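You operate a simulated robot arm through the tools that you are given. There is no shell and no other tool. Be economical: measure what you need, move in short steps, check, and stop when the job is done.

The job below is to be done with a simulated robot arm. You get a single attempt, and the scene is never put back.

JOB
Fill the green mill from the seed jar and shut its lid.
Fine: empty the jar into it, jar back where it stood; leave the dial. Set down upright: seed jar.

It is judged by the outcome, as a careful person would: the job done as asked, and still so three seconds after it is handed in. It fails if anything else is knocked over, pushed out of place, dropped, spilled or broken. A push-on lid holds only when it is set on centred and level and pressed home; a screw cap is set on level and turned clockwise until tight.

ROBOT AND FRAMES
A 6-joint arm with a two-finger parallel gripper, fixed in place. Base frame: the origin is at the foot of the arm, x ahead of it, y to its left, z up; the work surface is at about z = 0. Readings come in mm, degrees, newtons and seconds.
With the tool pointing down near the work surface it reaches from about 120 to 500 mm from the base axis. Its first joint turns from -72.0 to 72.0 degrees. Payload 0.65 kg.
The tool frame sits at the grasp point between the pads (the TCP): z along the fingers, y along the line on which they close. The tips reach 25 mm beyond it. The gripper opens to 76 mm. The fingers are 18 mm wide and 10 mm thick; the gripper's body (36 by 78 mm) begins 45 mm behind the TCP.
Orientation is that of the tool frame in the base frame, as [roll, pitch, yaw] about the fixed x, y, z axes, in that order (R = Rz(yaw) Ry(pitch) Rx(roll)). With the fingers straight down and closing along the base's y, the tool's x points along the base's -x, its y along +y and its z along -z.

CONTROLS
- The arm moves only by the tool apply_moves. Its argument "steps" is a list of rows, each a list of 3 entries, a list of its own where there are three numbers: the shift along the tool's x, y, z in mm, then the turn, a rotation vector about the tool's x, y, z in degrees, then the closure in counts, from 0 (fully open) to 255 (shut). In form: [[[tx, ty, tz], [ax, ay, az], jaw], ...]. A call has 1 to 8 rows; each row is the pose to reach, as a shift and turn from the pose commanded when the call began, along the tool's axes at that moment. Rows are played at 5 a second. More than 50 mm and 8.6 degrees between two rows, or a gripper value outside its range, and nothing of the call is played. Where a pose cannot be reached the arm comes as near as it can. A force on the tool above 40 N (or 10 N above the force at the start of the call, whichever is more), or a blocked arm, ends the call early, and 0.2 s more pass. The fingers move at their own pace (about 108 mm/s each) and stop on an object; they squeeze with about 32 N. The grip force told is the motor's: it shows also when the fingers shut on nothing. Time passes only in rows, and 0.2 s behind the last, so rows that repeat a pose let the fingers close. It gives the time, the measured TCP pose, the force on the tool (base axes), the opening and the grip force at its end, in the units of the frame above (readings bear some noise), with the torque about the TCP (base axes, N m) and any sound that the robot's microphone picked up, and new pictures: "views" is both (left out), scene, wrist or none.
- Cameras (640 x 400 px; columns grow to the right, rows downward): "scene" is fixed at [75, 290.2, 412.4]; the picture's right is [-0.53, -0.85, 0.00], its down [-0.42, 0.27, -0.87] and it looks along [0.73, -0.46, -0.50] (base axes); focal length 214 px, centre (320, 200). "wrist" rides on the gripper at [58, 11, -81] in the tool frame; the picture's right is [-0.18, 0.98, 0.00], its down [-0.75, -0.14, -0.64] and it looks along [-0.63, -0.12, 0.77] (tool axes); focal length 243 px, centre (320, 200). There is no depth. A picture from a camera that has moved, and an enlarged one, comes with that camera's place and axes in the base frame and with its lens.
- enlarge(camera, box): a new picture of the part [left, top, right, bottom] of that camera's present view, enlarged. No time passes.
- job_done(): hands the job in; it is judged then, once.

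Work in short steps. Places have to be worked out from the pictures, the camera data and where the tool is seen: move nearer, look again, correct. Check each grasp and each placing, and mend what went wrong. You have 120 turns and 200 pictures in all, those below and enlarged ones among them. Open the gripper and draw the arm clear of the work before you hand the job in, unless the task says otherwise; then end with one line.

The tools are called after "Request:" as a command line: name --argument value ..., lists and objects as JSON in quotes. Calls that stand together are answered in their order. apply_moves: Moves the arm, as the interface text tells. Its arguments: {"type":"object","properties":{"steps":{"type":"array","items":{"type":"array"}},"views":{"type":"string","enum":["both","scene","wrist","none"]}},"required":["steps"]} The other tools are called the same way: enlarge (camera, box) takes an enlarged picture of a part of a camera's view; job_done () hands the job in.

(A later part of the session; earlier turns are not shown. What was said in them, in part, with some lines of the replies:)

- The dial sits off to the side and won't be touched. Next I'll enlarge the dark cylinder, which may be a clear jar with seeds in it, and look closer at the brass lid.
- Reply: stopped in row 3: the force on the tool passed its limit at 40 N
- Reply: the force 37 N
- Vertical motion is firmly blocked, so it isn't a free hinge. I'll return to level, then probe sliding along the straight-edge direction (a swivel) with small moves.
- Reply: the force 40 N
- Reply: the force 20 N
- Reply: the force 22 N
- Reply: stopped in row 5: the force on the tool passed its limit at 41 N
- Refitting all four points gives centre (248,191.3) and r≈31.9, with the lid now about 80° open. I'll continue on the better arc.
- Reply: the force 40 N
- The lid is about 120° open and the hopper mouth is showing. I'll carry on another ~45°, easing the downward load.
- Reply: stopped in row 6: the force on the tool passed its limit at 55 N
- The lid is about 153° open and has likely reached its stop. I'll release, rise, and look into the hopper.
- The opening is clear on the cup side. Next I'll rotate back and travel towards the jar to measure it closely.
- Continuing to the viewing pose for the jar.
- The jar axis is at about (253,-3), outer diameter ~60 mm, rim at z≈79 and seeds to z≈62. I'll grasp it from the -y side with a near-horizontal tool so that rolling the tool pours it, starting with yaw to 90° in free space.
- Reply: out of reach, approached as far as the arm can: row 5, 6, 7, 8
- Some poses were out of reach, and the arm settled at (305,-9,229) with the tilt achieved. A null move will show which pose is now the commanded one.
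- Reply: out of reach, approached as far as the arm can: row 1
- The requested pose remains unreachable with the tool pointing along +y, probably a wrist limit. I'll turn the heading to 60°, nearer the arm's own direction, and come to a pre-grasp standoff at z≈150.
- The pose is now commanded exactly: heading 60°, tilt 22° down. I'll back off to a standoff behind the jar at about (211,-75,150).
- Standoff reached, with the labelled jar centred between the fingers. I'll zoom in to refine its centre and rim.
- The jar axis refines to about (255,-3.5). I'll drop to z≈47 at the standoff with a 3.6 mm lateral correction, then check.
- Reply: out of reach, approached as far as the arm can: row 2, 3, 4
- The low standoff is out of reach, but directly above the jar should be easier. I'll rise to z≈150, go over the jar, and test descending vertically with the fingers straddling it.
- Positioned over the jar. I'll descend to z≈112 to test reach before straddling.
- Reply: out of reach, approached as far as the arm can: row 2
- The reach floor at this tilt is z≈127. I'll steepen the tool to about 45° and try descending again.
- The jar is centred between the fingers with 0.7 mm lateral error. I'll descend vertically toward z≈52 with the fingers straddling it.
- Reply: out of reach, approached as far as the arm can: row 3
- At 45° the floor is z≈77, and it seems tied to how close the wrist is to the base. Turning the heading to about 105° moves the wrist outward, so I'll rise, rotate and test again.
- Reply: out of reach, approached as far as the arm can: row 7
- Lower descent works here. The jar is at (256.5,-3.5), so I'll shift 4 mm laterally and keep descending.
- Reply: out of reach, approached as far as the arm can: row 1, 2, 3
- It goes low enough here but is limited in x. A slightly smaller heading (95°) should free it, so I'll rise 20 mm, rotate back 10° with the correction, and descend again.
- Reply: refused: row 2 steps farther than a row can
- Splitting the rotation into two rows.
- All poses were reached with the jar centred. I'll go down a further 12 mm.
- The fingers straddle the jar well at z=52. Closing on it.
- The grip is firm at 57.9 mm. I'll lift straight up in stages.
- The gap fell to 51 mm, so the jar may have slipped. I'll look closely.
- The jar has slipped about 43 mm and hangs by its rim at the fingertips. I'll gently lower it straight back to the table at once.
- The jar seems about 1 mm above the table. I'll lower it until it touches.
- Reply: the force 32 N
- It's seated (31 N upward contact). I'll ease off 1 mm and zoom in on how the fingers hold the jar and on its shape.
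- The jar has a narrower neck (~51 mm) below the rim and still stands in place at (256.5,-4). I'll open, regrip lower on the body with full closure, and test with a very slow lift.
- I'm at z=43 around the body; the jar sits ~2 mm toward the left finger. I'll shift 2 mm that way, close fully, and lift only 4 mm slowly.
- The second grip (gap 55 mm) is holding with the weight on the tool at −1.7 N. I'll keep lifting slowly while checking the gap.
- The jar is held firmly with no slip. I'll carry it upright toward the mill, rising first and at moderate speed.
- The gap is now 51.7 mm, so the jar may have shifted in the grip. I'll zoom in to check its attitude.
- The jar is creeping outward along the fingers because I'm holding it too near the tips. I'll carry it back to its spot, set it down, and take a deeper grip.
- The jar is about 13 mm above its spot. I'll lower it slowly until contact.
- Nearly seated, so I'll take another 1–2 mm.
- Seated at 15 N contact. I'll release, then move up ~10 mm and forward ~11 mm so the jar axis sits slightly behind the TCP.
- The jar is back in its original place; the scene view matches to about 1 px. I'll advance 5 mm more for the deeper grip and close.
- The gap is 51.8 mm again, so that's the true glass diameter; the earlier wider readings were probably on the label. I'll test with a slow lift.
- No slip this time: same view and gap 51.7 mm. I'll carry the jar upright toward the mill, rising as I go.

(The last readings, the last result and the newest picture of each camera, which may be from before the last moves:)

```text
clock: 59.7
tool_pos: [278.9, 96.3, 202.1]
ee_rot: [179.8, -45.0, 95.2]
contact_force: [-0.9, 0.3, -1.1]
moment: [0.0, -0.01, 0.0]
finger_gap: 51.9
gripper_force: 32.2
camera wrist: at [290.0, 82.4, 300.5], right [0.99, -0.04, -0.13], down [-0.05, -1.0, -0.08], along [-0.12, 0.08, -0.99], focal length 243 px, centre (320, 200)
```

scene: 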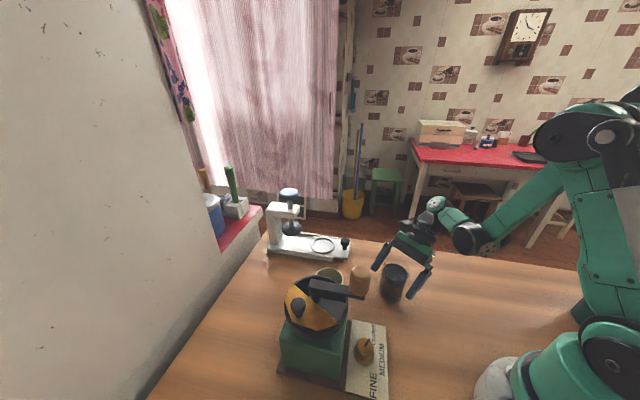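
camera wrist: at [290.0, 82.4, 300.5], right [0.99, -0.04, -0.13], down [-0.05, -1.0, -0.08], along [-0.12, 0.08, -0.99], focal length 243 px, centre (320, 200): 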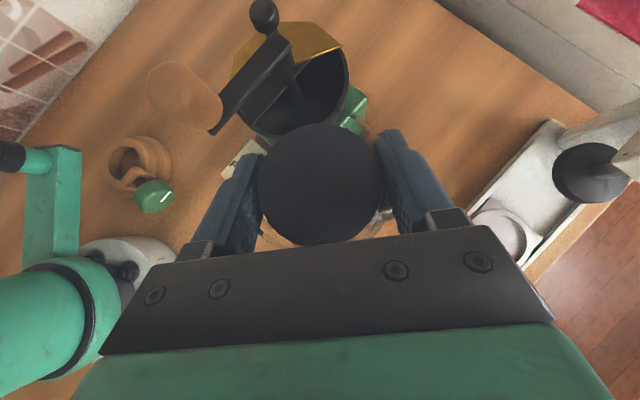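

The grip is stable. I'll zoom on the hopper opening to verify my pour target.

Request:
enlarge --camera "wrist" --box '[200, 0, 400, 150]'

```text
2.67 times, centred on (300, 75) of wrist
camera zoom: at [290.0, 82.4, 300.5], right [0.99, -0.04, -0.13], down [-0.05, -1.0, -0.08], along [-0.12, 0.08, -0.99], focal length 647 px, centre (373, 533)
```

zoom: 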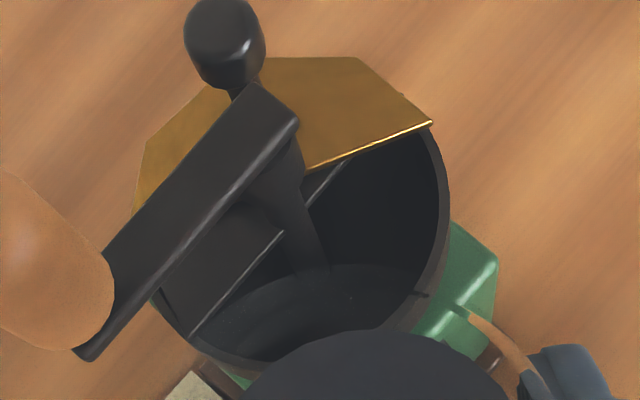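

The opening's centre is near (263,169) and extends to the rim at r≈46 from (248,191), matching my plan with the lip aimed at (271,170). I'll continue upright to the pre-pour point.

Request:
apply_moves --steps '[[[8, 3, 3], [0, 0, 0], 255], [[22, 8, 10], [0, 0, 0], 255], [[38, 14, 19], [0, 0, 0], 255], [[53, 20, 29], [0, 0, 0], 255], [[62, 24, 35], [0, 0, 0], 255], [[65, 24.7, 36.8], [0, 0, 0], 255]]' --views "both"

```text
clock: 61.1
tool_pos: [296.5, 170.8, 223.6]
ee_rot: [179.7, -45.0, 95.4]
contact_force: [0.8, -0.3, -1.9]
moment: [0.02, 0.03, 0.0]
finger_gap: 52.0
gripper_force: 32.6
camera wrist: at [308.3, 155.8, 320.7], right [0.99, -0.04, -0.13], down [-0.05, -1.0, -0.08], along [-0.12, 0.08, -0.99], focal length 243 px, centre (320, 200)
```

scene: 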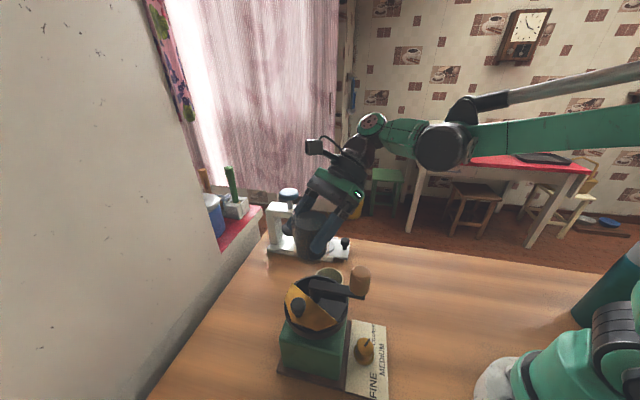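
wrist: 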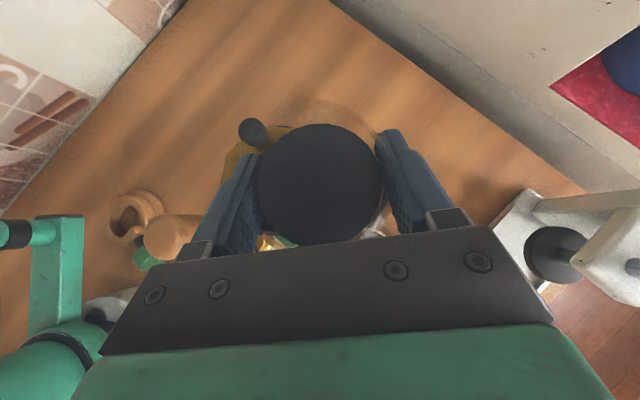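

In position above the opening. I'll begin tilting toward −x to 32°, keeping the lip over (271,170) and lowering.

Request:
apply_moves --steps '[[[-4.1, 3.5, 3.1], [-5.57, -1.39, -5.57], 255], [[-8.5, 6.2, 6.8], [-11.1, -2.8, -11.1], 255], [[-13.3, 8.3, 11], [-16.7, -4.2, -16.7], 255], [[-18.5, 9.8, 15.9], [-22.3, -5.6, -22.3], 255]]' --views "both"

Request:
enlarge --camera "scene" --box '[260, 180, 390, 330]'

```text
clock: 62.1
tool_pos: [306.0, 169.1, 200.0]
ee_rot: [141.6, -32.2, 119.8]
contact_force: [0.5, 0.1, -1.8]
moment: [-0.04, 0.0, 0.01]
finger_gap: 51.7
gripper_force: 32.4
camera wrist: at [263.9, 159.2, 288.0], right [0.91, -0.03, 0.42], down [-0.02, -1.0, -0.05], along [0.42, 0.04, -0.91], focal length 243 px, centre (320, 200)
```

scene: 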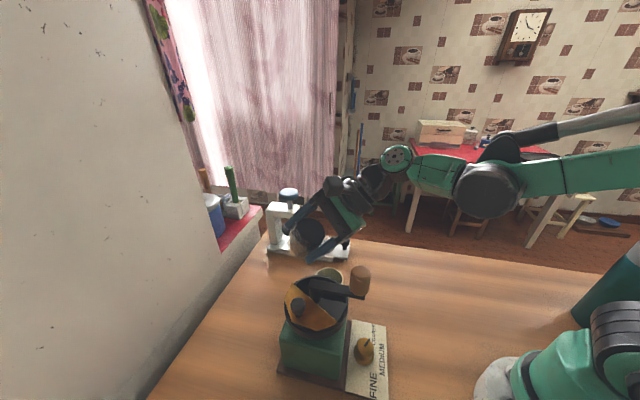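
wrist: 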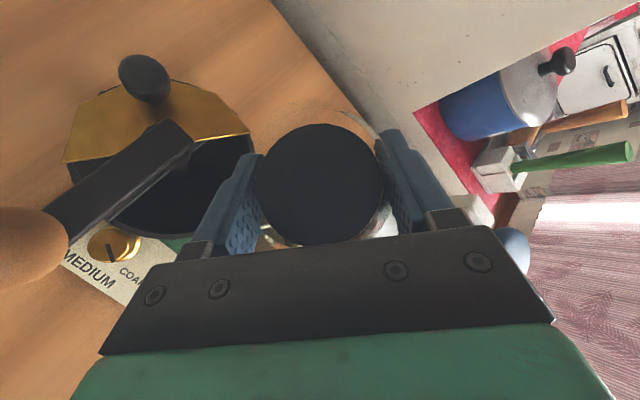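

```text
2.67 times, centred on (325, 255) of scene
camera zoom: at [75.1, 290.2, 412.4], right [-0.53, -0.85, 0.0], down [-0.42, 0.27, -0.87], along [0.73, -0.46, -0.5], focal length 572 px, centre (307, 53)
```

zoom: 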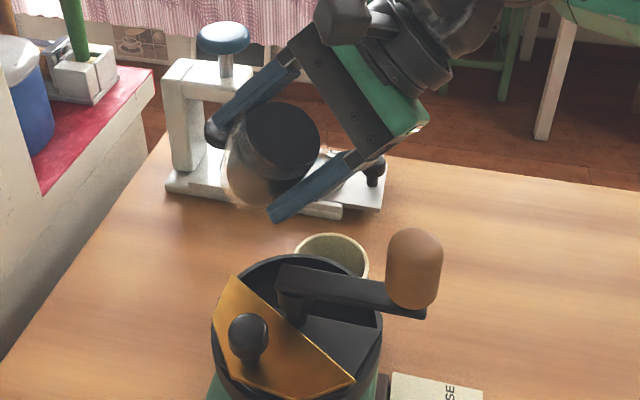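

No pouring yet at 32°. Working ahead, the gripper body would come too close to the wooden crank handle at full tilt with this heading. I'll yaw the whole held jar about 28° around vertical and shift the lip target to (276,180).

Request:
apply_moves --steps '[[[5.6, 2, 3.6], [3.7, 3.7, -4.65], 255], [[11.2, 4, 7.2], [7.45, 7.35, -9.3], 255], [[16.9, 6, 10.7], [11.2, 11, -13.95], 255], [[22.5, 8, 14.3], [14.9, 14.7, -18.6], 255], [[22.5, 8, 14.3], [14.9, 14.7, -18.6], 255]]' --views "both"

```text
clock: 63.3
tool_pos: [310.0, 196.4, 205.7]
ee_rot: [141.6, -32.2, 147.8]
contact_force: [-0.9, 1.6, -2.1]
moment: [-0.01, 0.02, 0.03]
finger_gap: 51.7
gripper_force: 32.2
camera wrist: at [276.6, 167.9, 294.6], right [0.82, 0.4, 0.42], down [0.46, -0.89, -0.05], along [0.35, 0.23, -0.91], focal length 243 px, centre (320, 200)
```

scene: 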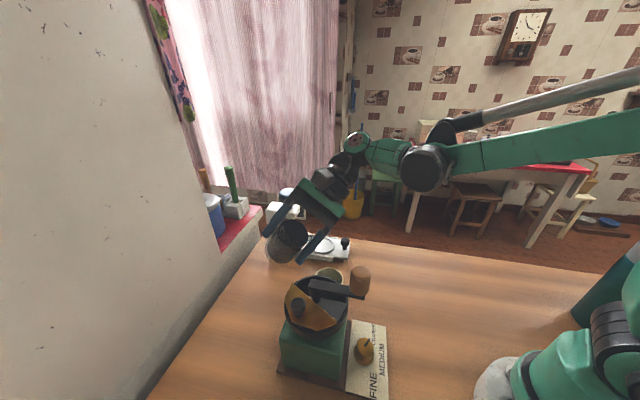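
wrist: 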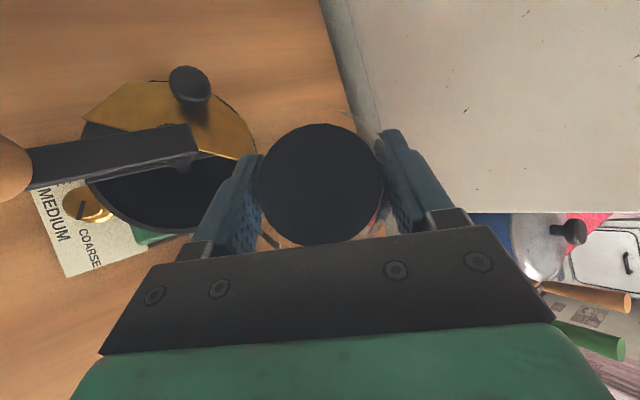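

Heading 123° reached. I'll continue tilting to 64° while lowering the lip toward the opening.

Request:
apply_moves --steps '[[[-10.6, -9.5, 12.9], [-5.57, -1.39, -5.57], 255], [[-14.3, -13, 17.4], [-11.1, -2.8, -11.1], 255], [[-15, -14.5, 18.6], [-16.7, -4.2, -16.7], 255], [[-13.9, -15.1, 17.6], [-22.3, -5.6, -22.3], 255]]' --views "both"

Request:
enlarge --camera "scene" --box '[240, 190, 390, 340]'

```text
clock: 64.3
tool_pos: [308.5, 195.9, 179.2]
ee_rot: [115.2, -11.2, 157.8]
contact_force: [1.0, -0.4, -0.8]
moment: [-0.02, 0.0, 0.03]
finger_gap: 51.7
gripper_force: 31.5
camera wrist: at [236.8, 150.6, 232.4], right [0.48, 0.25, 0.84], down [0.47, -0.88, 0.0], along [0.74, 0.39, -0.55], focal length 243 px, centre (320, 200)
```

scene: 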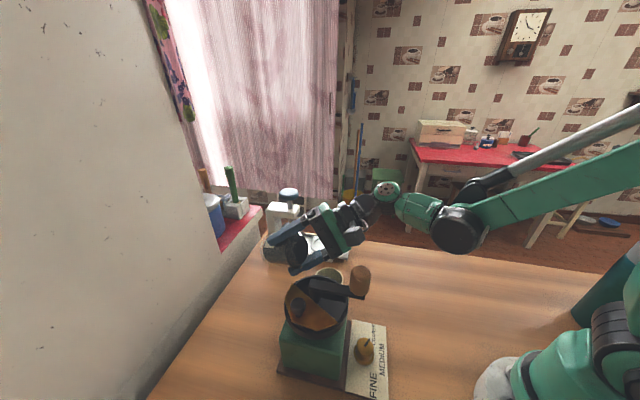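
wrist: 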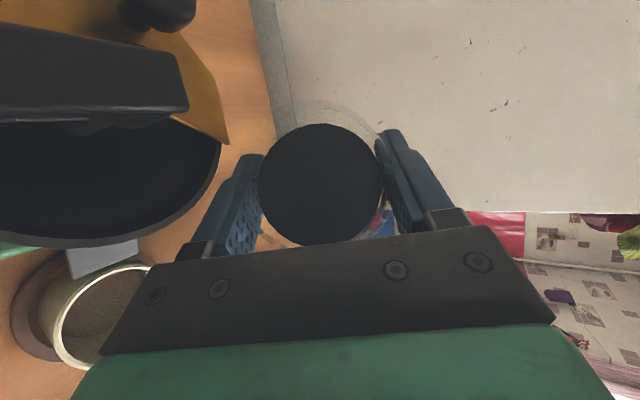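

```text
2.67 times, centred on (315, 265) of scene
camera zoom: at [75.1, 290.2, 412.4], right [-0.53, -0.85, 0.0], down [-0.42, 0.27, -0.87], along [0.73, -0.46, -0.5], focal length 572 px, centre (333, 27)
```

zoom: 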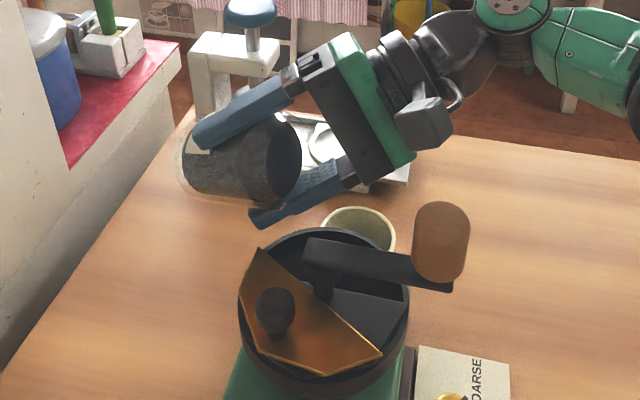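

Still no flow at 64°, and the geometry matches the plan. I'll tilt in 8° steps to 88°, then check.

Request:
apply_moves --steps '[[[2, 1.5, -2.4], [-5.57, -1.39, -5.57], 255], [[4.4, 2.4, -5], [-11.1, -2.8, -11.1], 255], [[7, 2.9, -7.6], [-16.7, -4.2, -16.7], 255]]' --views "both"

Request:
enlarge --camera "scene" --box '[240, 190, 390, 340]'

```text
clock: 65.1
tool_pos: [303.3, 193.1, 187.3]
ee_rot: [99.6, 2.5, 158.4]
contact_force: [0.3, -0.5, 23.1]
moment: [-1.21, 2.2, 0.04]
finger_gap: 51.8
gripper_force: 32.0
stopped in row 3: the force on the tool passed its limit at 68 N (the readings are from after the stop); the commanded pose is now the measured one
camera wrist: at [218.3, 143.0, 208.4], right [0.19, 0.1, 0.98], down [0.46, -0.89, 0.0], along [0.87, 0.45, -0.22], focal length 243 px, centre (320, 200)
```

scene: 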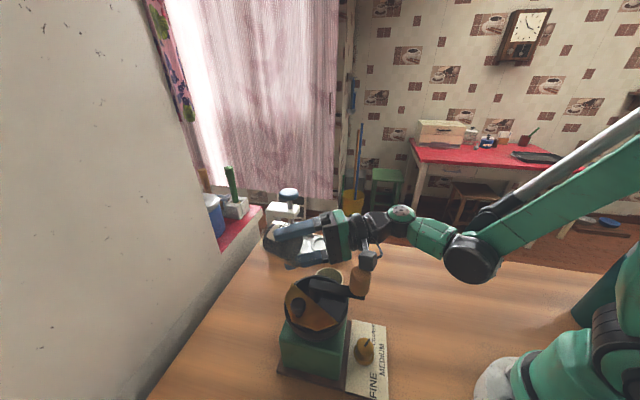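
wrist: 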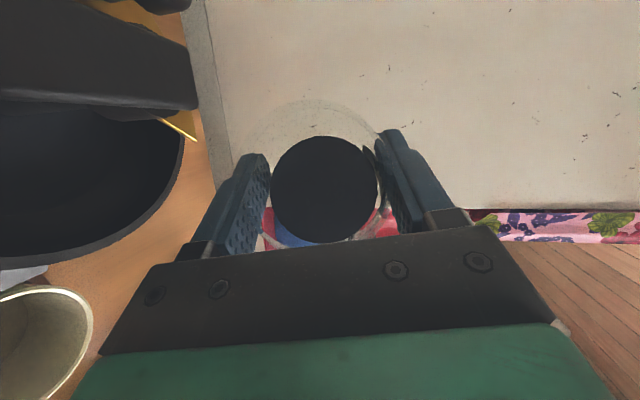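

```text
2.67 times, centred on (315, 265) of scene
camera zoom: at [75.0, 290.2, 412.4], right [-0.53, -0.85, 0.0], down [-0.42, 0.27, -0.87], along [0.73, -0.46, -0.5], focal length 572 px, centre (333, 27)
```

zoom: 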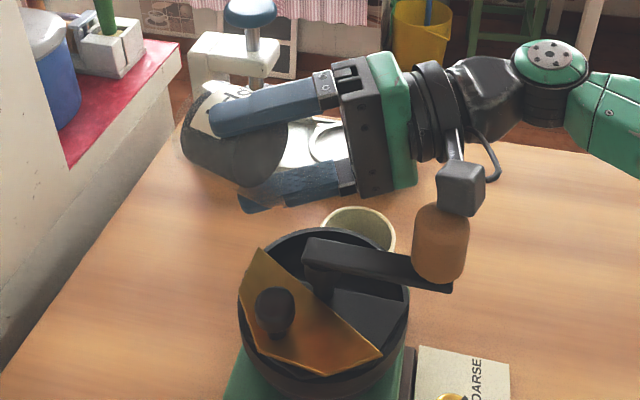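

The camera housing has bumped the top of the crank handle; I had overlooked it. I'll lift straight up 30 mm right away, keeping the lip over the opening, and check that nothing moved.

Request:
apply_moves --steps '[[[-0.4, 9.8, -1.7], [0, 0, 0], 255], [[-0.9, 19.7, -3.3], [0, 0, 0], 255], [[-1.3, 29.6, -5], [0, 0, 0], 255]]' --views "both"

Request:
enlarge --camera "scene" --box '[240, 190, 390, 340]'

Request:
enlarge --camera "wrist" --box '[220, 80, 440, 260]'

```text
clock: 65.9
tool_pos: [301.5, 192.4, 218.0]
ee_rot: [99.6, 2.8, 158.4]
contact_force: [0.1, 0.0, -1.4]
moment: [0.02, 0.05, -0.01]
finger_gap: 51.5
gripper_force: 31.8
camera wrist: at [218.0, 142.8, 238.1], right [0.19, 0.1, 0.98], down [0.46, -0.89, 0.01], along [0.87, 0.45, -0.21], focal length 243 px, centre (320, 200)
```

scene: 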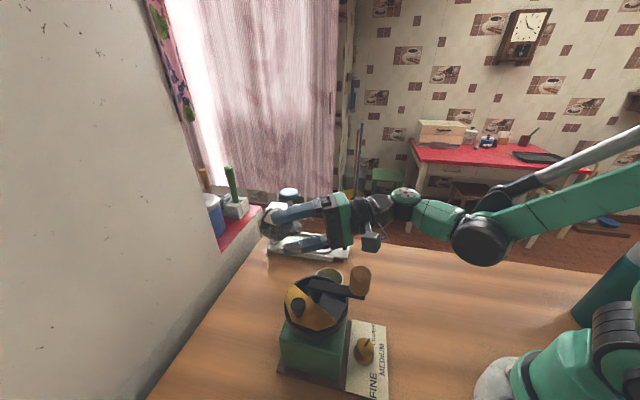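
wrist: 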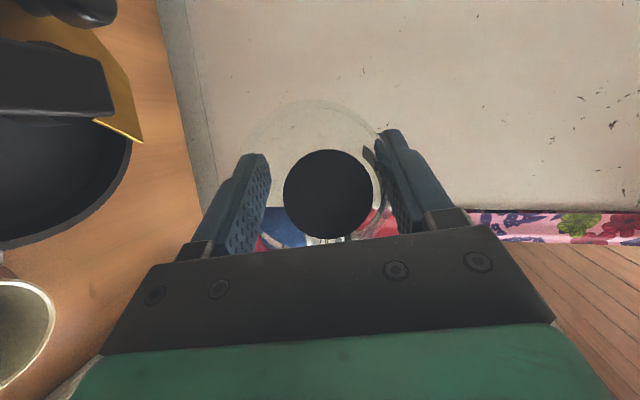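

```text
2.67 times, centred on (315, 265) of scene
camera zoom: at [75.0, 290.2, 412.4], right [-0.53, -0.85, 0.0], down [-0.42, 0.27, -0.87], along [0.73, -0.46, -0.5], focal length 572 px, centre (333, 27)
```

zoom: 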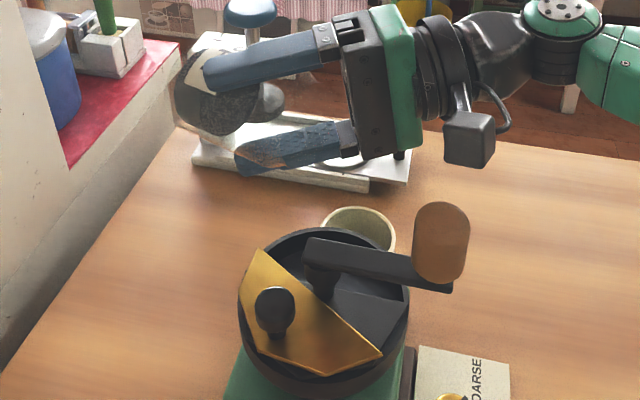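

```text
2.22 times, centred on (330, 170) of wrist
camera zoom: at [218.0, 142.8, 238.1], right [0.19, 0.1, 0.98], down [0.46, -0.89, 0.01], along [0.87, 0.45, -0.21], focal length 539 px, centre (298, 267)
```

zoom: 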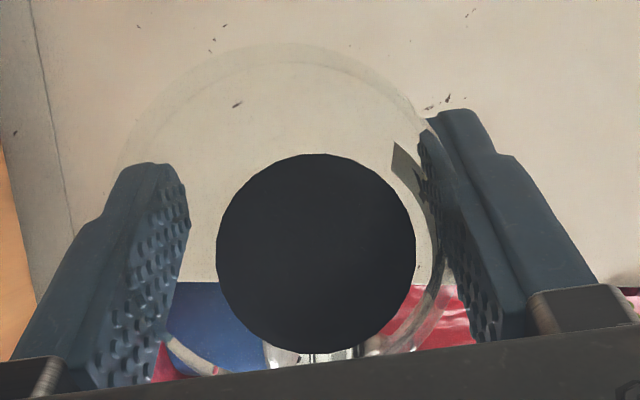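

Seeds are flowing at this ~82° tilt: the seed surface has receded and nothing shows on the table. I'll lower 12 mm, staying clear of the handle, and hold while it pours.

Request:
apply_moves --steps '[[[0.5, -11.8, 2], [0, 0, 0], 255], [[0.5, -11.8, 2], [0, 0, 0], 255], [[0.5, -11.8, 2], [0, 0, 0], 255]]' --views "both"

Request:
enlarge --camera "scene" --box '[250, 200, 380, 340]'

Request:
enlarge --camera "wrist" --box '[0, 60, 240, 260]'

```text
clock: 66.7
tool_pos: [302.6, 193.3, 205.0]
ee_rot: [99.6, 2.8, 158.3]
contact_force: [-0.3, 0.5, -2.3]
moment: [0.0, 0.04, 0.01]
finger_gap: 51.7
gripper_force: 31.9
camera wrist: at [218.3, 143.0, 225.7], right [0.19, 0.1, 0.98], down [0.46, -0.89, 0.01], along [0.87, 0.45, -0.21], focal length 243 px, centre (320, 200)
```

scene: 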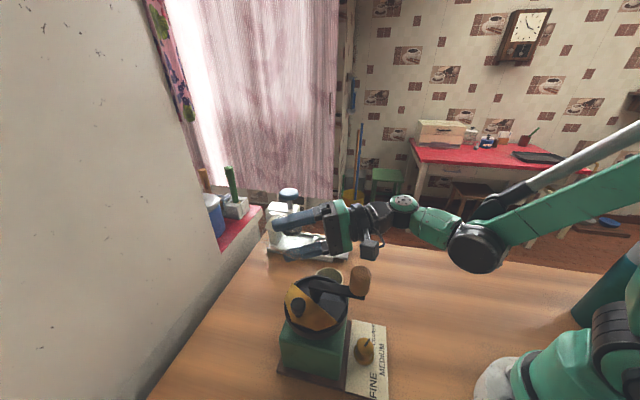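
wrist: 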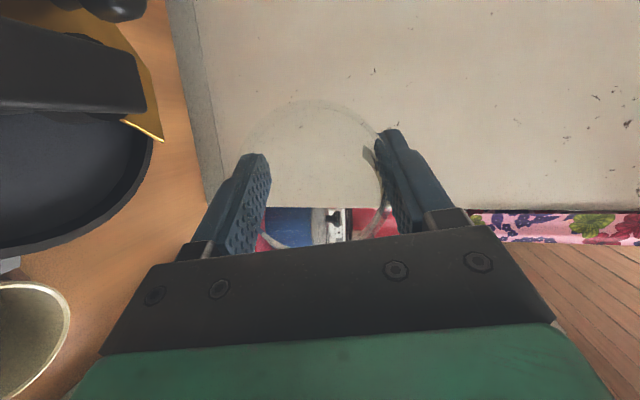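

```text
2.86 times, centred on (315, 270) of scene
camera zoom: at [75.0, 290.2, 412.4], right [-0.53, -0.85, 0.0], down [-0.42, 0.27, -0.87], along [0.73, -0.46, -0.5], focal length 613 px, centre (334, 0)
```

zoom: 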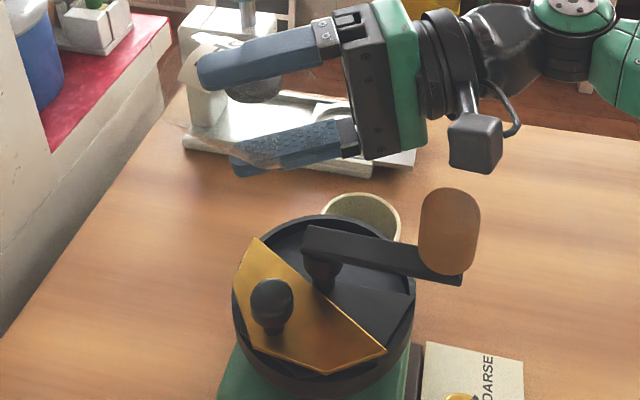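

```text
2.00 times, centred on (120, 160) of wrist
camera zoom: at [218.3, 143.0, 225.7], right [0.19, 0.1, 0.98], down [0.46, -0.89, 0.01], along [0.87, 0.45, -0.21], focal length 485 px, centre (720, 280)
```

zoom: 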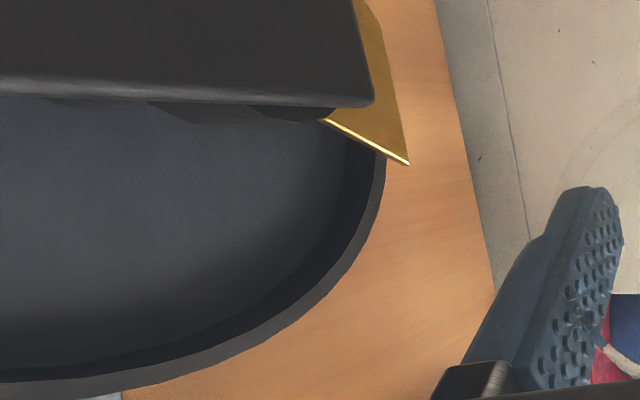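

The jar is empty: no seed surface is visible in it, and the hopper now shows a fill surface. I'll raise the jar and un-tilt it away from the mill.

Request:
apply_moves --steps '[[[-1.8, 7.1, 0.5], [5.57, 1.39, 5.57], 255], [[-3.7, 14.2, 1], [11.1, 2.8, 11.1], 255], [[-5.5, 21.3, 1.5], [16.7, 4.2, 16.7], 255], [[-7.3, 28.4, 2], [22.3, 5.6, 22.3], 255], [[-9.2, 35.5, 2.5], [27.8, 7, 27.8], 255], [[-11, 42.6, 2.9], [33.4, 8.35, 33.4], 255], [[-12.8, 49.7, 3.4], [39, 9.7, 39], 255], [[-14.6, 56.8, 3.9], [44.5, 11.1, 44.5], 255]]' --views "both"

Request:
enlarge --camera "scene" --box '[270, 255, 390, 345]'

```text
clock: 68.5
tool_pos: [319.4, 201.0, 261.6]
ee_rot: [152.6, -39.0, 141.1]
contact_force: [0.5, 0.4, -1.2]
moment: [0.02, 0.01, -0.04]
finger_gap: 51.6
gripper_force: 32.1
camera wrist: at [302.9, 178.4, 356.7], right [0.88, 0.41, 0.24], down [0.44, -0.9, -0.08], along [0.18, 0.17, -0.97], focal length 243 px, centre (320, 200)
```

scene: 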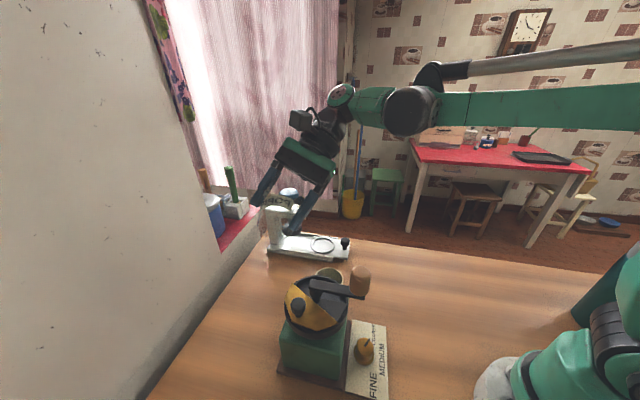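
wrist: 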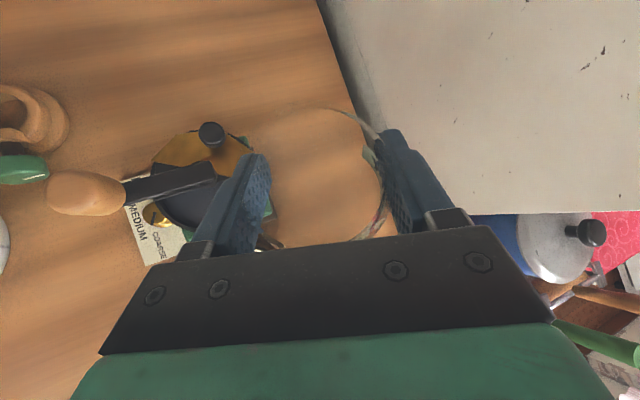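

```text
4.44 times, centred on (330, 300) of scene
camera zoom: at [75.0, 290.2, 412.4], right [-0.53, -0.85, 0.0], down [-0.42, 0.27, -0.87], along [0.73, -0.46, -0.5], focal length 953 px, centre (276, -244)
```

zoom: 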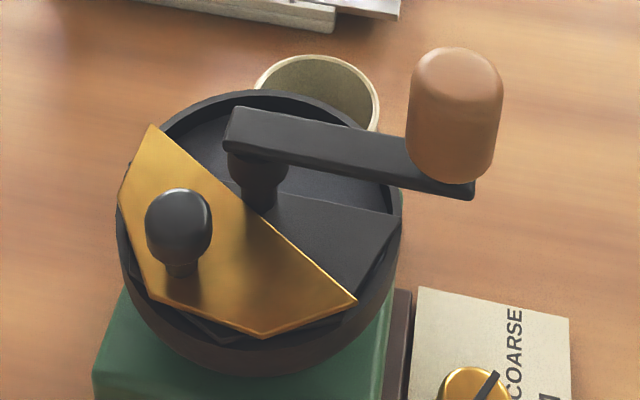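

All the seeds are in the hopper and the table is clean. I'll finish un-tilting the last ~21°.

Request:
apply_moves --steps '[[[0, 0, 0], [4.87, 1.22, 4.87], 255], [[0, 0, 0], [9.74, 2.43, 9.74], 255], [[0, 0, 0], [14.6, 3.65, 14.6], 255], [[0, 0, 0], [14.6, 3.65, 14.6], 255]]' --views "none"

```text
clock: 69.5
tool_pos: [319.7, 201.2, 261.8]
ee_rot: [179.4, -46.1, 123.3]
contact_force: [-0.5, 0.5, -1.7]
moment: [0.02, -0.04, 0.02]
finger_gap: 51.7
gripper_force: 32.1
```

Upright again. I'll yaw back 28° to the original heading while moving back.

Request:
apply_moves --steps '[[[-5, -8.3, 0], [-5.05, -0.3, 4.85], 255], [[-10.3, -16.6, 0.3], [-10.1, -0.6, 9.7], 255], [[-15.4, -25, 0.5], [-15.15, -0.9, 14.55], 255], [[-20.6, -33.2, 0.6], [-20.2, -1.1, 19.4], 255], [[-20.6, -33.2, 0.6], [-20.2, -1.1, 19.4], 255]]' --views "none"

```text
clock: 70.7
tool_pos: [298.4, 170.6, 246.8]
ee_rot: [179.0, -45.4, 95.3]
contact_force: [0.2, 0.6, -1.8]
moment: [0.02, 0.02, 0.03]
finger_gap: 51.7
gripper_force: 31.8
```

I'll retrace the path back toward the jar's original spot.

Request:
apply_moves --steps '[[[-10.6, -4, -3.5], [0.3, -0.2, 0], 255], [[-29.7, -10, -9.9], [0.7, -0.4, 0], 255], [[-53, -18, -17.7], [0.7, -0.4, 0], 255], [[-79.2, -26, -25.5], [0.7, -0.4, 0], 255], [[-106.8, -33, -27.6], [0.7, -0.4, 0], 255], [[-132.9, -40, -25.5], [0.7, -0.4, 0], 255], [[-157, -45, -21.2], [0.7, -0.4, 0], 255], [[-175.3, -48.5, -17], [0.7, -0.4, 0], 255]]' --views "none"

```text
clock: 72.5
tool_pos: [262.5, 31.3, 132.5]
ee_rot: [179.6, -44.9, 95.5]
contact_force: [-0.4, -0.6, -1.2]
moment: [0.02, 0.03, 0.01]
finger_gap: 51.7
gripper_force: 31.4
```

Down to about 15 mm above the table at the original spot.

Request:
apply_moves --steps '[[[-12, -2.5, 2], [0, 0, 0], 255], [[-28, -5.5, 6], [0, 0, 0], 255], [[-45, -8.5, 12], [0, 0, 0], 255], [[-60, -10.5, 18], [0, 0, 0], 255], [[-67.1, -11.1, 21.3], [0, 0, 0], 255], [[-67.1, -11.1, 21.3], [0, 0, 0], 255]]' --views "both"

Request:
enlarge --camera "scene" --box '[360, 240, 430, 310]'

```text
clock: 73.9
tool_pos: [254.4, 0.6, 70.4]
ee_rot: [179.7, -44.8, 95.3]
contact_force: [-0.2, 0.9, -1.2]
moment: [0.0, 0.01, -0.02]
finger_gap: 51.4
gripper_force: 31.7
camera wrist: at [265.9, -14.8, 167.3], right [0.99, -0.04, -0.13], down [-0.05, -1.0, -0.08], along [-0.12, 0.08, -0.99], focal length 243 px, centre (320, 200)
```

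scene: 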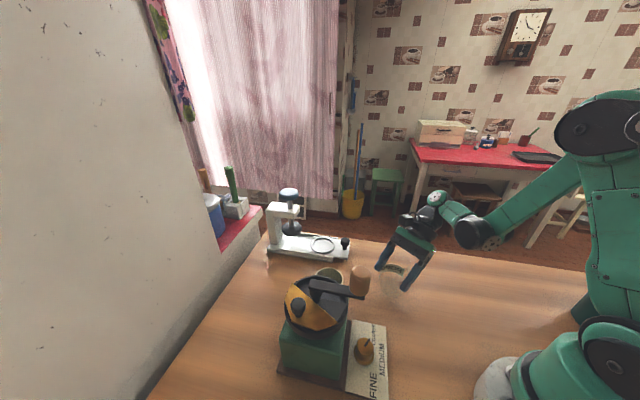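
wrist: 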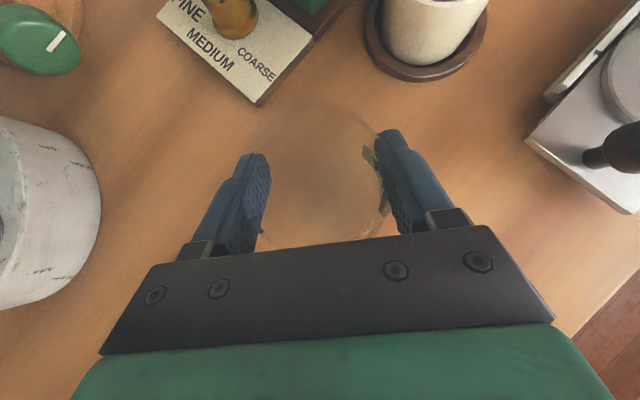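

```text
5.71 times, centred on (395, 275) of scene
camera zoom: at [75.0, 290.2, 412.4], right [-0.53, -0.85, 0.0], down [-0.42, 0.27, -0.87], along [0.73, -0.46, -0.5], focal length 1226 px, centre (-109, -229)
```

zoom: 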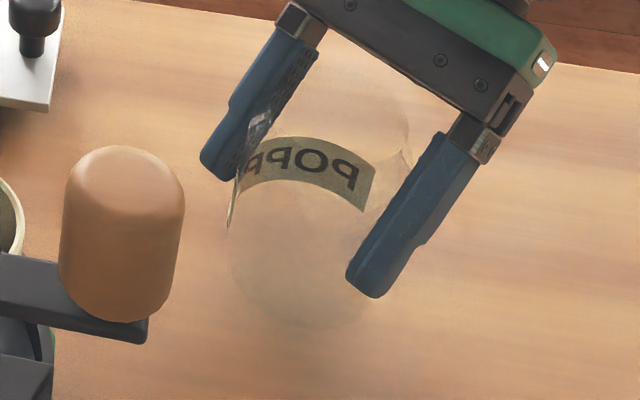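

The empty jar (label POPPY) hangs upright over its spot. I'll lower it carefully with a 1.5 mm correction.

Request:
apply_moves --steps '[[[-4, 0, 2.5], [0, 0, 0], 255], [[-8, 0, 6], [0, 0, 0], 255], [[-11.7, 0, 9.5], [0, 0, 0], 255], [[-12.5, 0, 10.3], [0, 0, 0], 255]]' --views "none"

Request:
apply_moves --steps '[[[-0.5, 0, 0.5], [0, 0, 0], 255], [[-1, 0, 1], [0, 0, 0], 255]]' --views "none"

```text
clock: 74.9
tool_pos: [254.1, -1.7, 53.5]
ee_rot: [179.7, -44.7, 95.4]
contact_force: [0.3, 0.1, -1.4]
moment: [0.02, -0.03, 0.02]
finger_gap: 51.5
gripper_force: 31.9
```

```text
clock: 75.5
tool_pos: [254.8, -2.6, 53.5]
ee_rot: [179.6, -45.1, 95.3]
contact_force: [-1.4, -5.1, 25.7]
moment: [-0.14, 0.34, 0.02]
finger_gap: 52.1
gripper_force: 31.9
```

Seated. I'll relax, open, and rise straight up.

Request:
apply_moves --steps '[[[0.5, 0, -0.5], [0, 0, 0], 255], [[0.5, 0, -0.5], [0, 0, 0], 150], [[0.5, 0, -0.5], [0, 0, 0], 50], [[0.5, 0, -0.5], [0, 0, 0], 0], [[15, 0, -15], [0, 0, 0], 0], [[40, 0, -40], [0, 0, 0], 0], [[60, 0, -60], [0, 0, 0], 0]]' --views "both"

Request:
enlarge --camera "scene" --box '[360, 240, 430, 310]'

```text
clock: 77.1
tool_pos: [254.0, -1.7, 136.6]
ee_rot: [179.7, -45.0, 95.4]
contact_force: [0.1, -0.2, -0.1]
moment: [0.0, -0.02, 0.01]
finger_gap: 75.9
gripper_force: 0.0
camera wrist: at [266.0, -16.4, 234.3], right [0.99, -0.04, -0.13], down [-0.05, -1.0, -0.08], along [-0.12, 0.08, -0.99], focal length 243 px, centre (320, 200)
```

scene: 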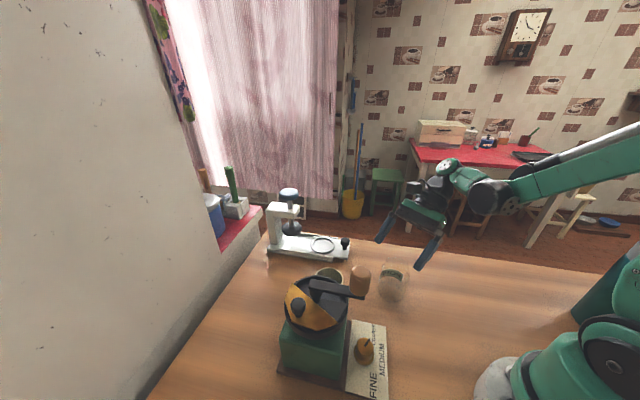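
wrist: 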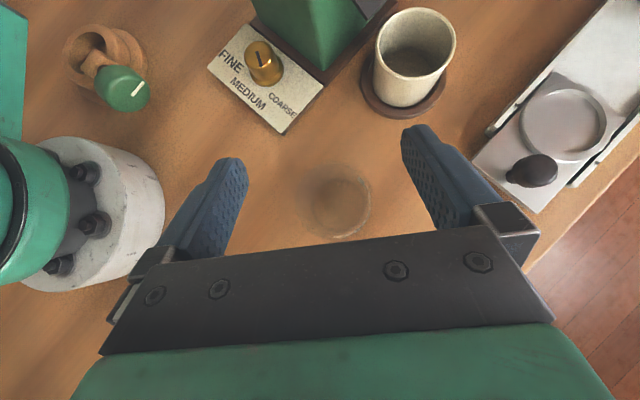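

```text
5.71 times, centred on (395, 275) of scene
camera zoom: at [75.0, 290.2, 412.4], right [-0.53, -0.85, 0.0], down [-0.42, 0.27, -0.87], along [0.73, -0.46, -0.5], focal length 1226 px, centre (-109, -229)
```

zoom: 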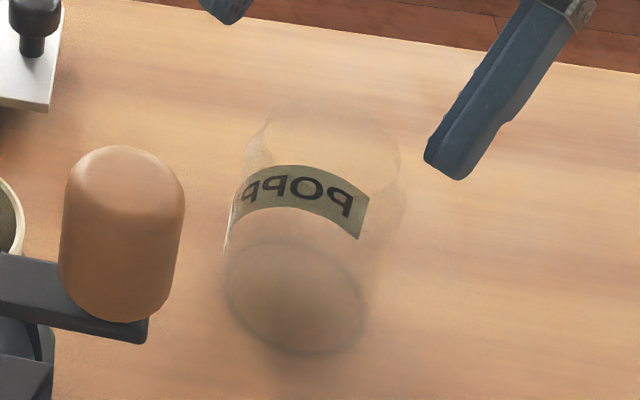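

The jar stands empty at its original place. Now for the lid: I'll raise and bring the tool back to vertical.

Request:
apply_moves --steps '[[[18, 0, -18], [0, -7.5, 0], 0], [[36, 0, -36], [0, -15, 0], 0], [[54, 0, -54], [0, -22.5, 0], 0], [[72, 0, -72], [0, -30, 0], 0], [[85, 0, -85], [0, -37.5, 0], 0], [[95, 0, -95], [0, -45, 0], 0]]' --views "none"

```text
clock: 78.5
tool_pos: [254.1, -2.3, 271.9]
ee_rot: [179.6, 0.2, 95.2]
contact_force: [-0.5, -0.2, -0.1]
moment: [0.0, 0.02, 0.02]
finger_gap: 75.6
gripper_force: 0.0
```

Rotate and travel back over the lid knob (yaw +185° over three calls).

Request:
apply_moves --steps '[[[28, 0.5, 0], [0, 0, -8], 0], [[56, 1, 0], [0, 0, -16], 0], [[84, 1.5, 0], [0, 0, -24], 0], [[112, 2, 0], [0, 0, -32], 0], [[140, 2.5, 0], [0, 0, -40], 0], [[168, 3, 0], [0, 0, -48], 0], [[196, 3.8, 0], [0, 0, -56], 0], [[223.5, 4.3, 0], [0, 0, -64], 0]]' --views "none"

Request:
apply_moves --steps '[[[0, 0, 0], [0, 0, -8], 0], [[0, 0, 0], [0, 0, -16], 0], [[0, 0, 0], [0, 0, -24], 0], [[0, 0, 0], [0, 0, -32], 0], [[0, 0, 0], [0, 0, -40], 0], [[0, 0, 0], [0, 0, -48], 0], [[0, 0, 0], [0, 0, -56], 0], [[0, 0, 0], [0, 0, -64], 0]]' --views "none"

Request:
apply_moves --steps '[[[0, 0, 0], [0, 0, -8], 0], [[0, 0, 0], [0, 0, -16], 0], [[0, 0, 0], [0, 0, -24], 0], [[0, 0, 0], [0, 0, -32], 0], [[0, 0, 0], [0, 0, -40], 0], [[0, 0, 0], [0, 0, -48], 0], [[0, 0, 0], [0, 0, -57.3], 0]]' --views "wrist"

```text
clock: 80.3
tool_pos: [237.1, 222.1, 271.0]
ee_rot: [180.0, 0.2, 159.3]
contact_force: [-0.1, 0.2, 0.5]
moment: [0.04, 0.0, 0.0]
finger_gap: 76.2
gripper_force: 0.1
```

```text
clock: 82.1
tool_pos: [237.9, 221.9, 270.6]
ee_rot: [-179.8, 0.1, -136.6]
contact_force: [-0.1, -0.8, 0.1]
moment: [-0.01, 0.0, 0.01]
finger_gap: 75.8
gripper_force: 0.2
```

```text
refused: row 7 steps farther than a row can; nothing moved
```

Redoing the last rotation with valid steps.

Request:
apply_moves --steps '[[[0, 0, 0], [0, 0, -8], 0], [[0, 0, 0], [0, 0, -16], 0], [[0, 0, 0], [0, 0, -24], 0], [[0, 0, 0], [0, 0, -32], 0], [[0, 0, 0], [0, 0, -40], 0], [[0, 0, 0], [0, 0, -48], 0], [[0, 0, 0], [0, 0, -56], 0]]' --views "wrist"

```text
clock: 83.7
tool_pos: [236.2, 222.2, 271.5]
ee_rot: [-179.7, -0.1, -80.6]
contact_force: [-0.5, -0.5, 0.2]
moment: [0.02, 0.01, 0.01]
finger_gap: 75.9
gripper_force: 0.1
camera wrist: at [235.4, 162.4, 351.1], right [-1.0, 0.02, 0.0], down [0.01, 0.77, 0.64], along [0.02, 0.64, -0.77], focal length 243 px, centre (320, 200)
```

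wrist: 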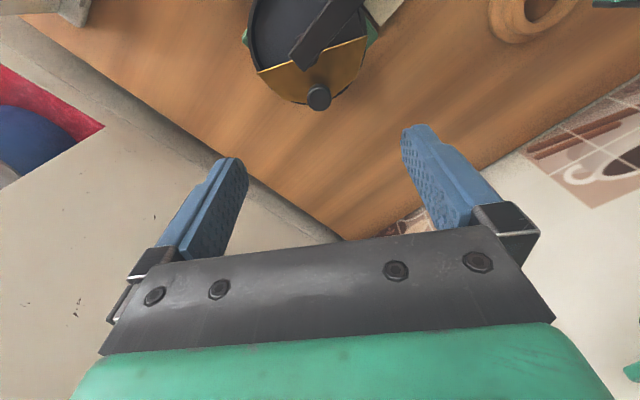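

The lid is unmoved. I'll descend over the knob and grip it.

Request:
apply_moves --steps '[[[1.2, -1.3, 40], [0, 0, 0], 0], [[1.2, -1.3, 80], [0, 0, 0], 0], [[1.2, -1.3, 100], [0, 0, 0], 0], [[1.2, -1.3, 110], [0, 0, 0], 0], [[1.2, -1.3, 110], [0, 0, 0], 120], [[1.2, -1.3, 110], [0, 0, 0], 255], [[1.2, -1.3, 110], [0, 0, 0], 255]]' --views "wrist"

```text
clock: 85.3
tool_pos: [241.1, 219.1, 161.5]
ee_rot: [-179.8, -0.1, -80.8]
contact_force: [-0.3, 1.2, -13.4]
moment: [0.01, 0.0, 0.0]
finger_gap: 19.4
gripper_force: 36.5
camera wrist: at [237.1, 160.8, 241.2], right [-1.0, 0.02, 0.0], down [0.02, 0.77, 0.64], along [0.02, 0.64, -0.77], focal length 243 px, centre (320, 200)
```

wrist: 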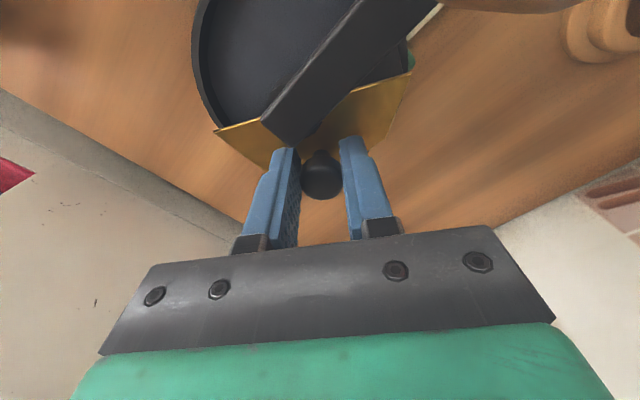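

The knob is gripped. I'll swing the lid back clockwise along the arc.

Request:
apply_moves --steps '[[[-0.4, -4.4, 0.4], [0, 0, 8], 255], [[-0.1, -8.8, 0.4], [0, 0, 16], 255], [[0.8, -13.1, 0.4], [0, 0, 24], 255], [[2.3, -17.3, 0.4], [0, 0, 32], 255], [[4.4, -21.2, 0.4], [0, 0, 40], 255]]' --views "none"

```text
clock: 86.4
tool_pos: [258.2, 219.0, 160.9]
ee_rot: [-179.7, -0.3, -115.7]
contact_force: [-1.1, -1.5, 3.4]
moment: [0.15, -0.05, -0.01]
finger_gap: 18.8
gripper_force: 37.3
stopped in row 5: the force on the tool passed its limit at 40 N (the readings are from after the stop); the commanded pose is now the measured one
```

The stop came from a small radius mismatch; this grip runs at r≈29.4. Continuing with the corrected arc.

Request:
apply_moves --steps '[[[-0.1, -4.1, 0], [0, 0, 8], 255], [[0.4, -8.2, 0], [0, 0, 16], 255], [[1.4, -12.1, 0], [0, 0, 24], 255], [[3, -16, 0], [0, 0, 32], 255], [[5.1, -19.4, 0], [0, 0, 40], 255]]' --views "none"

```text
clock: 87.6
tool_pos: [274.7, 205.0, 161.6]
ee_rot: [-179.6, -0.1, -155.8]
contact_force: [-10.5, -9.7, -18.4]
moment: [-0.38, 0.61, 0.15]
finger_gap: 19.1
gripper_force: 37.7
```

Moving well. I'll keep going with a slightly trimmed centre.

Request:
apply_moves --steps '[[[0.5, -4.4, 0.4], [0, 0, 8], 255], [[1, -8.4, 0.4], [0, 0, 16], 255], [[2, -12.4, 0.4], [0, 0, 24], 255], [[3.5, -16.2, 0.4], [0, 0, 32], 255], [[5.7, -19.7, 0.4], [0, 0, 40], 255]]' --views "wrist"

```text
clock: 88.8
tool_pos: [277.2, 186.0, 162.8]
ee_rot: [-179.9, 0.3, 164.0]
contact_force: [5.0, -3.6, 10.4]
moment: [0.0, 0.13, 0.11]
finger_gap: 19.3
gripper_force: 36.9
camera wrist: at [223.1, 212.9, 240.7], right [0.45, 0.89, 0.0], down [0.68, -0.34, 0.65], along [0.58, -0.29, -0.76], focal length 243 px, centre (320, 200)
```

wrist: 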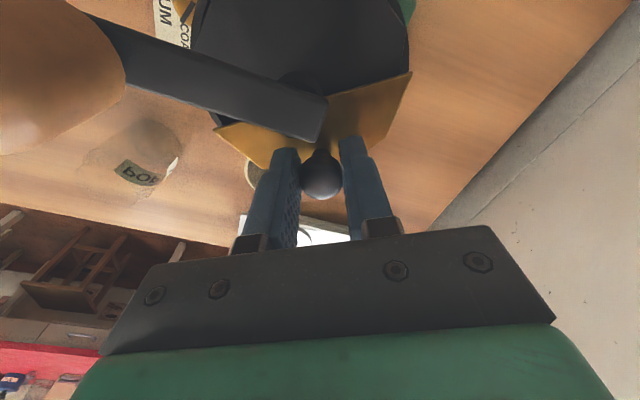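

About 35° remain. I'll continue to the closed position and slightly beyond to feel for a stop.

Request:
apply_moves --steps '[[[-0.1, -4.1, 0], [0, 0, 8], 255], [[0.2, -8.2, 0], [0, 0, 16], 255], [[1.3, -12.1, 0], [0, 0, 24], 255], [[2.8, -15.9, 0], [0, 0, 32], 255], [[3.8, -17.7, 0], [0, 0, 36], 255]]' --views "both"

Request:
enlarge --camera "wrist" --box '[180, 0, 440, 200]'

```text
clock: 90.0
tool_pos: [267.9, 169.8, 161.9]
ee_rot: [179.9, 0.3, 128.2]
contact_force: [18.0, -0.2, -7.9]
moment: [-0.32, -0.34, 0.19]
finger_gap: 19.2
gripper_force: 37.0
camera wrist: at [240.2, 223.3, 240.6], right [0.89, 0.46, 0.0], down [0.35, -0.68, 0.65], along [0.3, -0.57, -0.76], focal length 243 px, centre (320, 200)
```

scene: 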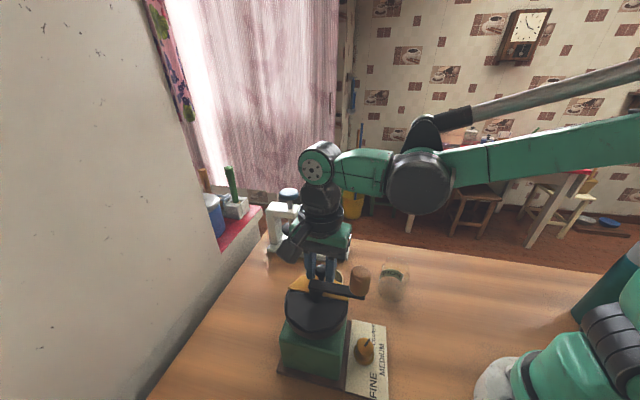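
wrist: 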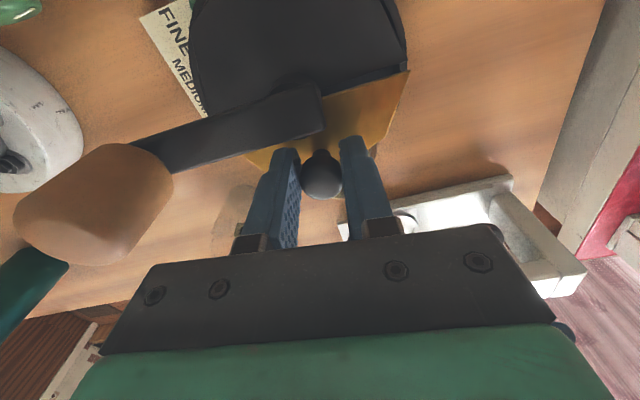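

```text
2.00 times, centred on (310, 100) of wrist
camera zoom: at [240.2, 223.3, 240.6], right [0.89, 0.46, 0.0], down [0.35, -0.68, 0.65], along [0.3, -0.57, -0.76], focal length 485 px, centre (340, 400)
```

zoom: 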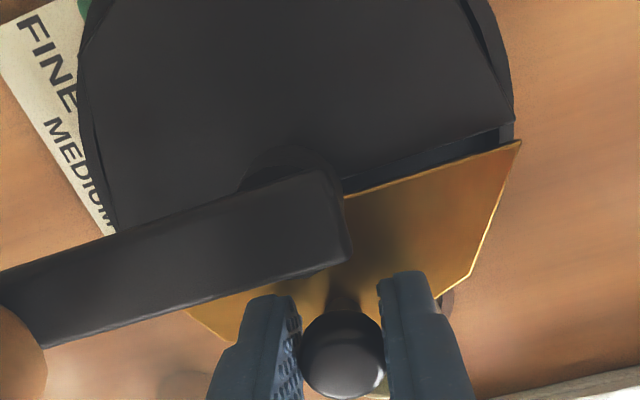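

The plate edges look nearly parallel again. I'll release, rise, and compare with the initial closed picture.

Request:
apply_moves --steps '[[[0, 0, 0], [0, 0, 0], 200], [[0, 0, 0], [0, 0, 0], 0], [[0, 0, -30], [0, 0, 0], 0], [[0, 0, -70], [0, 0, 0], 0], [[0, 0, -110], [0, 0, 0], 0]]' --views "wrist"

Request:
enlarge --camera "scene" --box '[284, 262, 356, 307]'

Request:
enlarge --camera "scene" --box '[290, 250, 370, 320]'

```text
clock: 91.2
tool_pos: [266.8, 170.8, 272.1]
ee_rot: [-179.8, 0.3, 128.3]
contact_force: [0.2, -0.6, 0.0]
moment: [-0.02, -0.01, -0.02]
finger_gap: 76.0
gripper_force: 0.1
camera wrist: at [239.0, 223.5, 350.8], right [0.89, 0.46, 0.0], down [0.35, -0.67, 0.65], along [0.3, -0.57, -0.76], focal length 243 px, centre (320, 200)
```

wrist: 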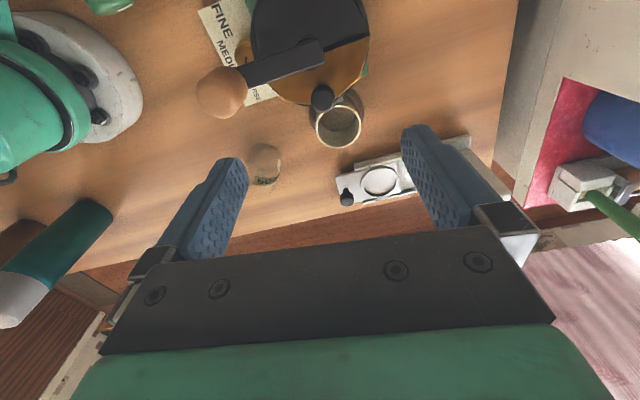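

```text
8.89 times, centred on (320, 284) of scene
camera zoom: at [75.0, 290.2, 412.4], right [-0.53, -0.85, 0.0], down [-0.42, 0.27, -0.87], along [0.73, -0.46, -0.5], focal length 1906 px, centre (320, -551)
```

zoom: 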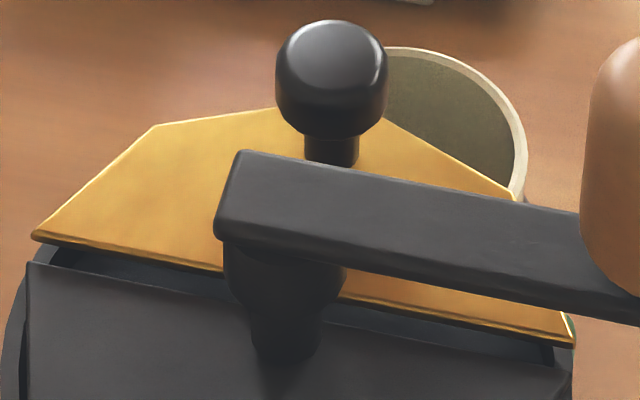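

```text
5.71 times, centred on (330, 285) of scene
camera zoom: at [75.0, 290.2, 412.4], right [-0.53, -0.85, 0.0], down [-0.42, 0.27, -0.87], along [0.73, -0.46, -0.5], focal length 1226 px, centre (263, -286)
```

zoom: 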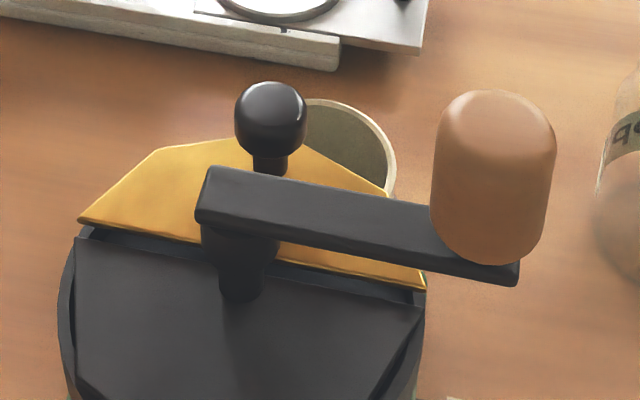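

The lid matches the initial closed picture exactly, and the crank, dial, cup and jar are all in place. I'll draw the arm clear and take a final look.

Request:
apply_moves --steps '[[[0, 0, -30], [0, 0, 0], 0], [[0, 0, -60], [0, 0, 0], 0], [[0, 0, -80], [0, 0, 0], 0]]' --views "scene"

Request:
enlarge --camera "scene" --box '[260, 220, 430, 400]'

```text
clock: 92.0
tool_pos: [266.6, 171.2, 351.7]
ee_rot: [-179.9, 0.3, 128.3]
contact_force: [0.8, 0.7, -0.5]
moment: [0.0, -0.02, 0.01]
finger_gap: 75.8
gripper_force: 0.1
```

scene: 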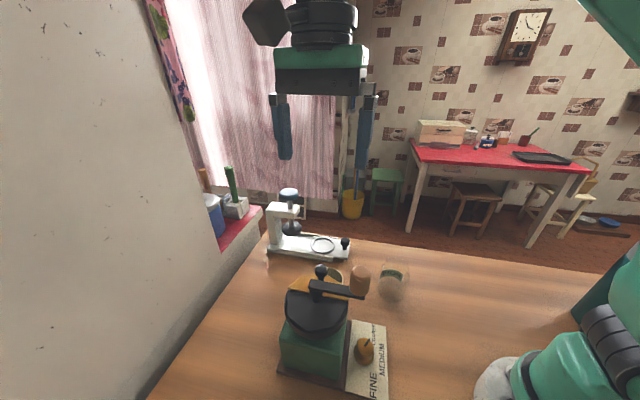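

```text
2.22 times, centred on (345, 310) of scene
camera zoom: at [75.0, 290.2, 412.4], right [-0.53, -0.85, 0.0], down [-0.42, 0.27, -0.87], along [0.73, -0.46, -0.5], focal length 477 px, centre (264, -44)
```

zoom: 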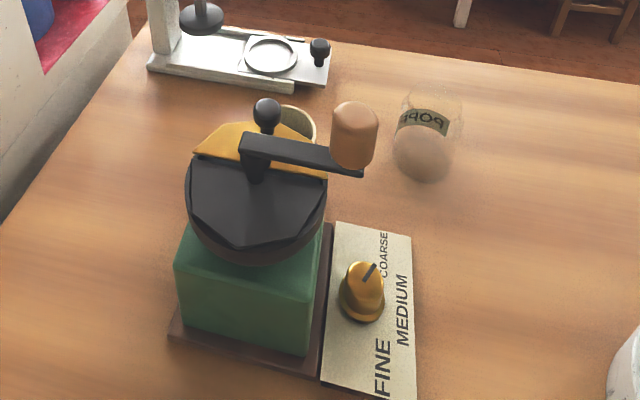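

Everything is in place: lid shut, jar upright on its spot, dial untouched, table clean. Handing in.

Request:
job_done

```text
The job is handed in.
```

The green mill is filled from the seed jar and its lid is shut; the empty jar stands upright where it was, the dial was left alone, and no spill was visible, though the camera housing bumped the crank handle once during the pour without visibly moving it.
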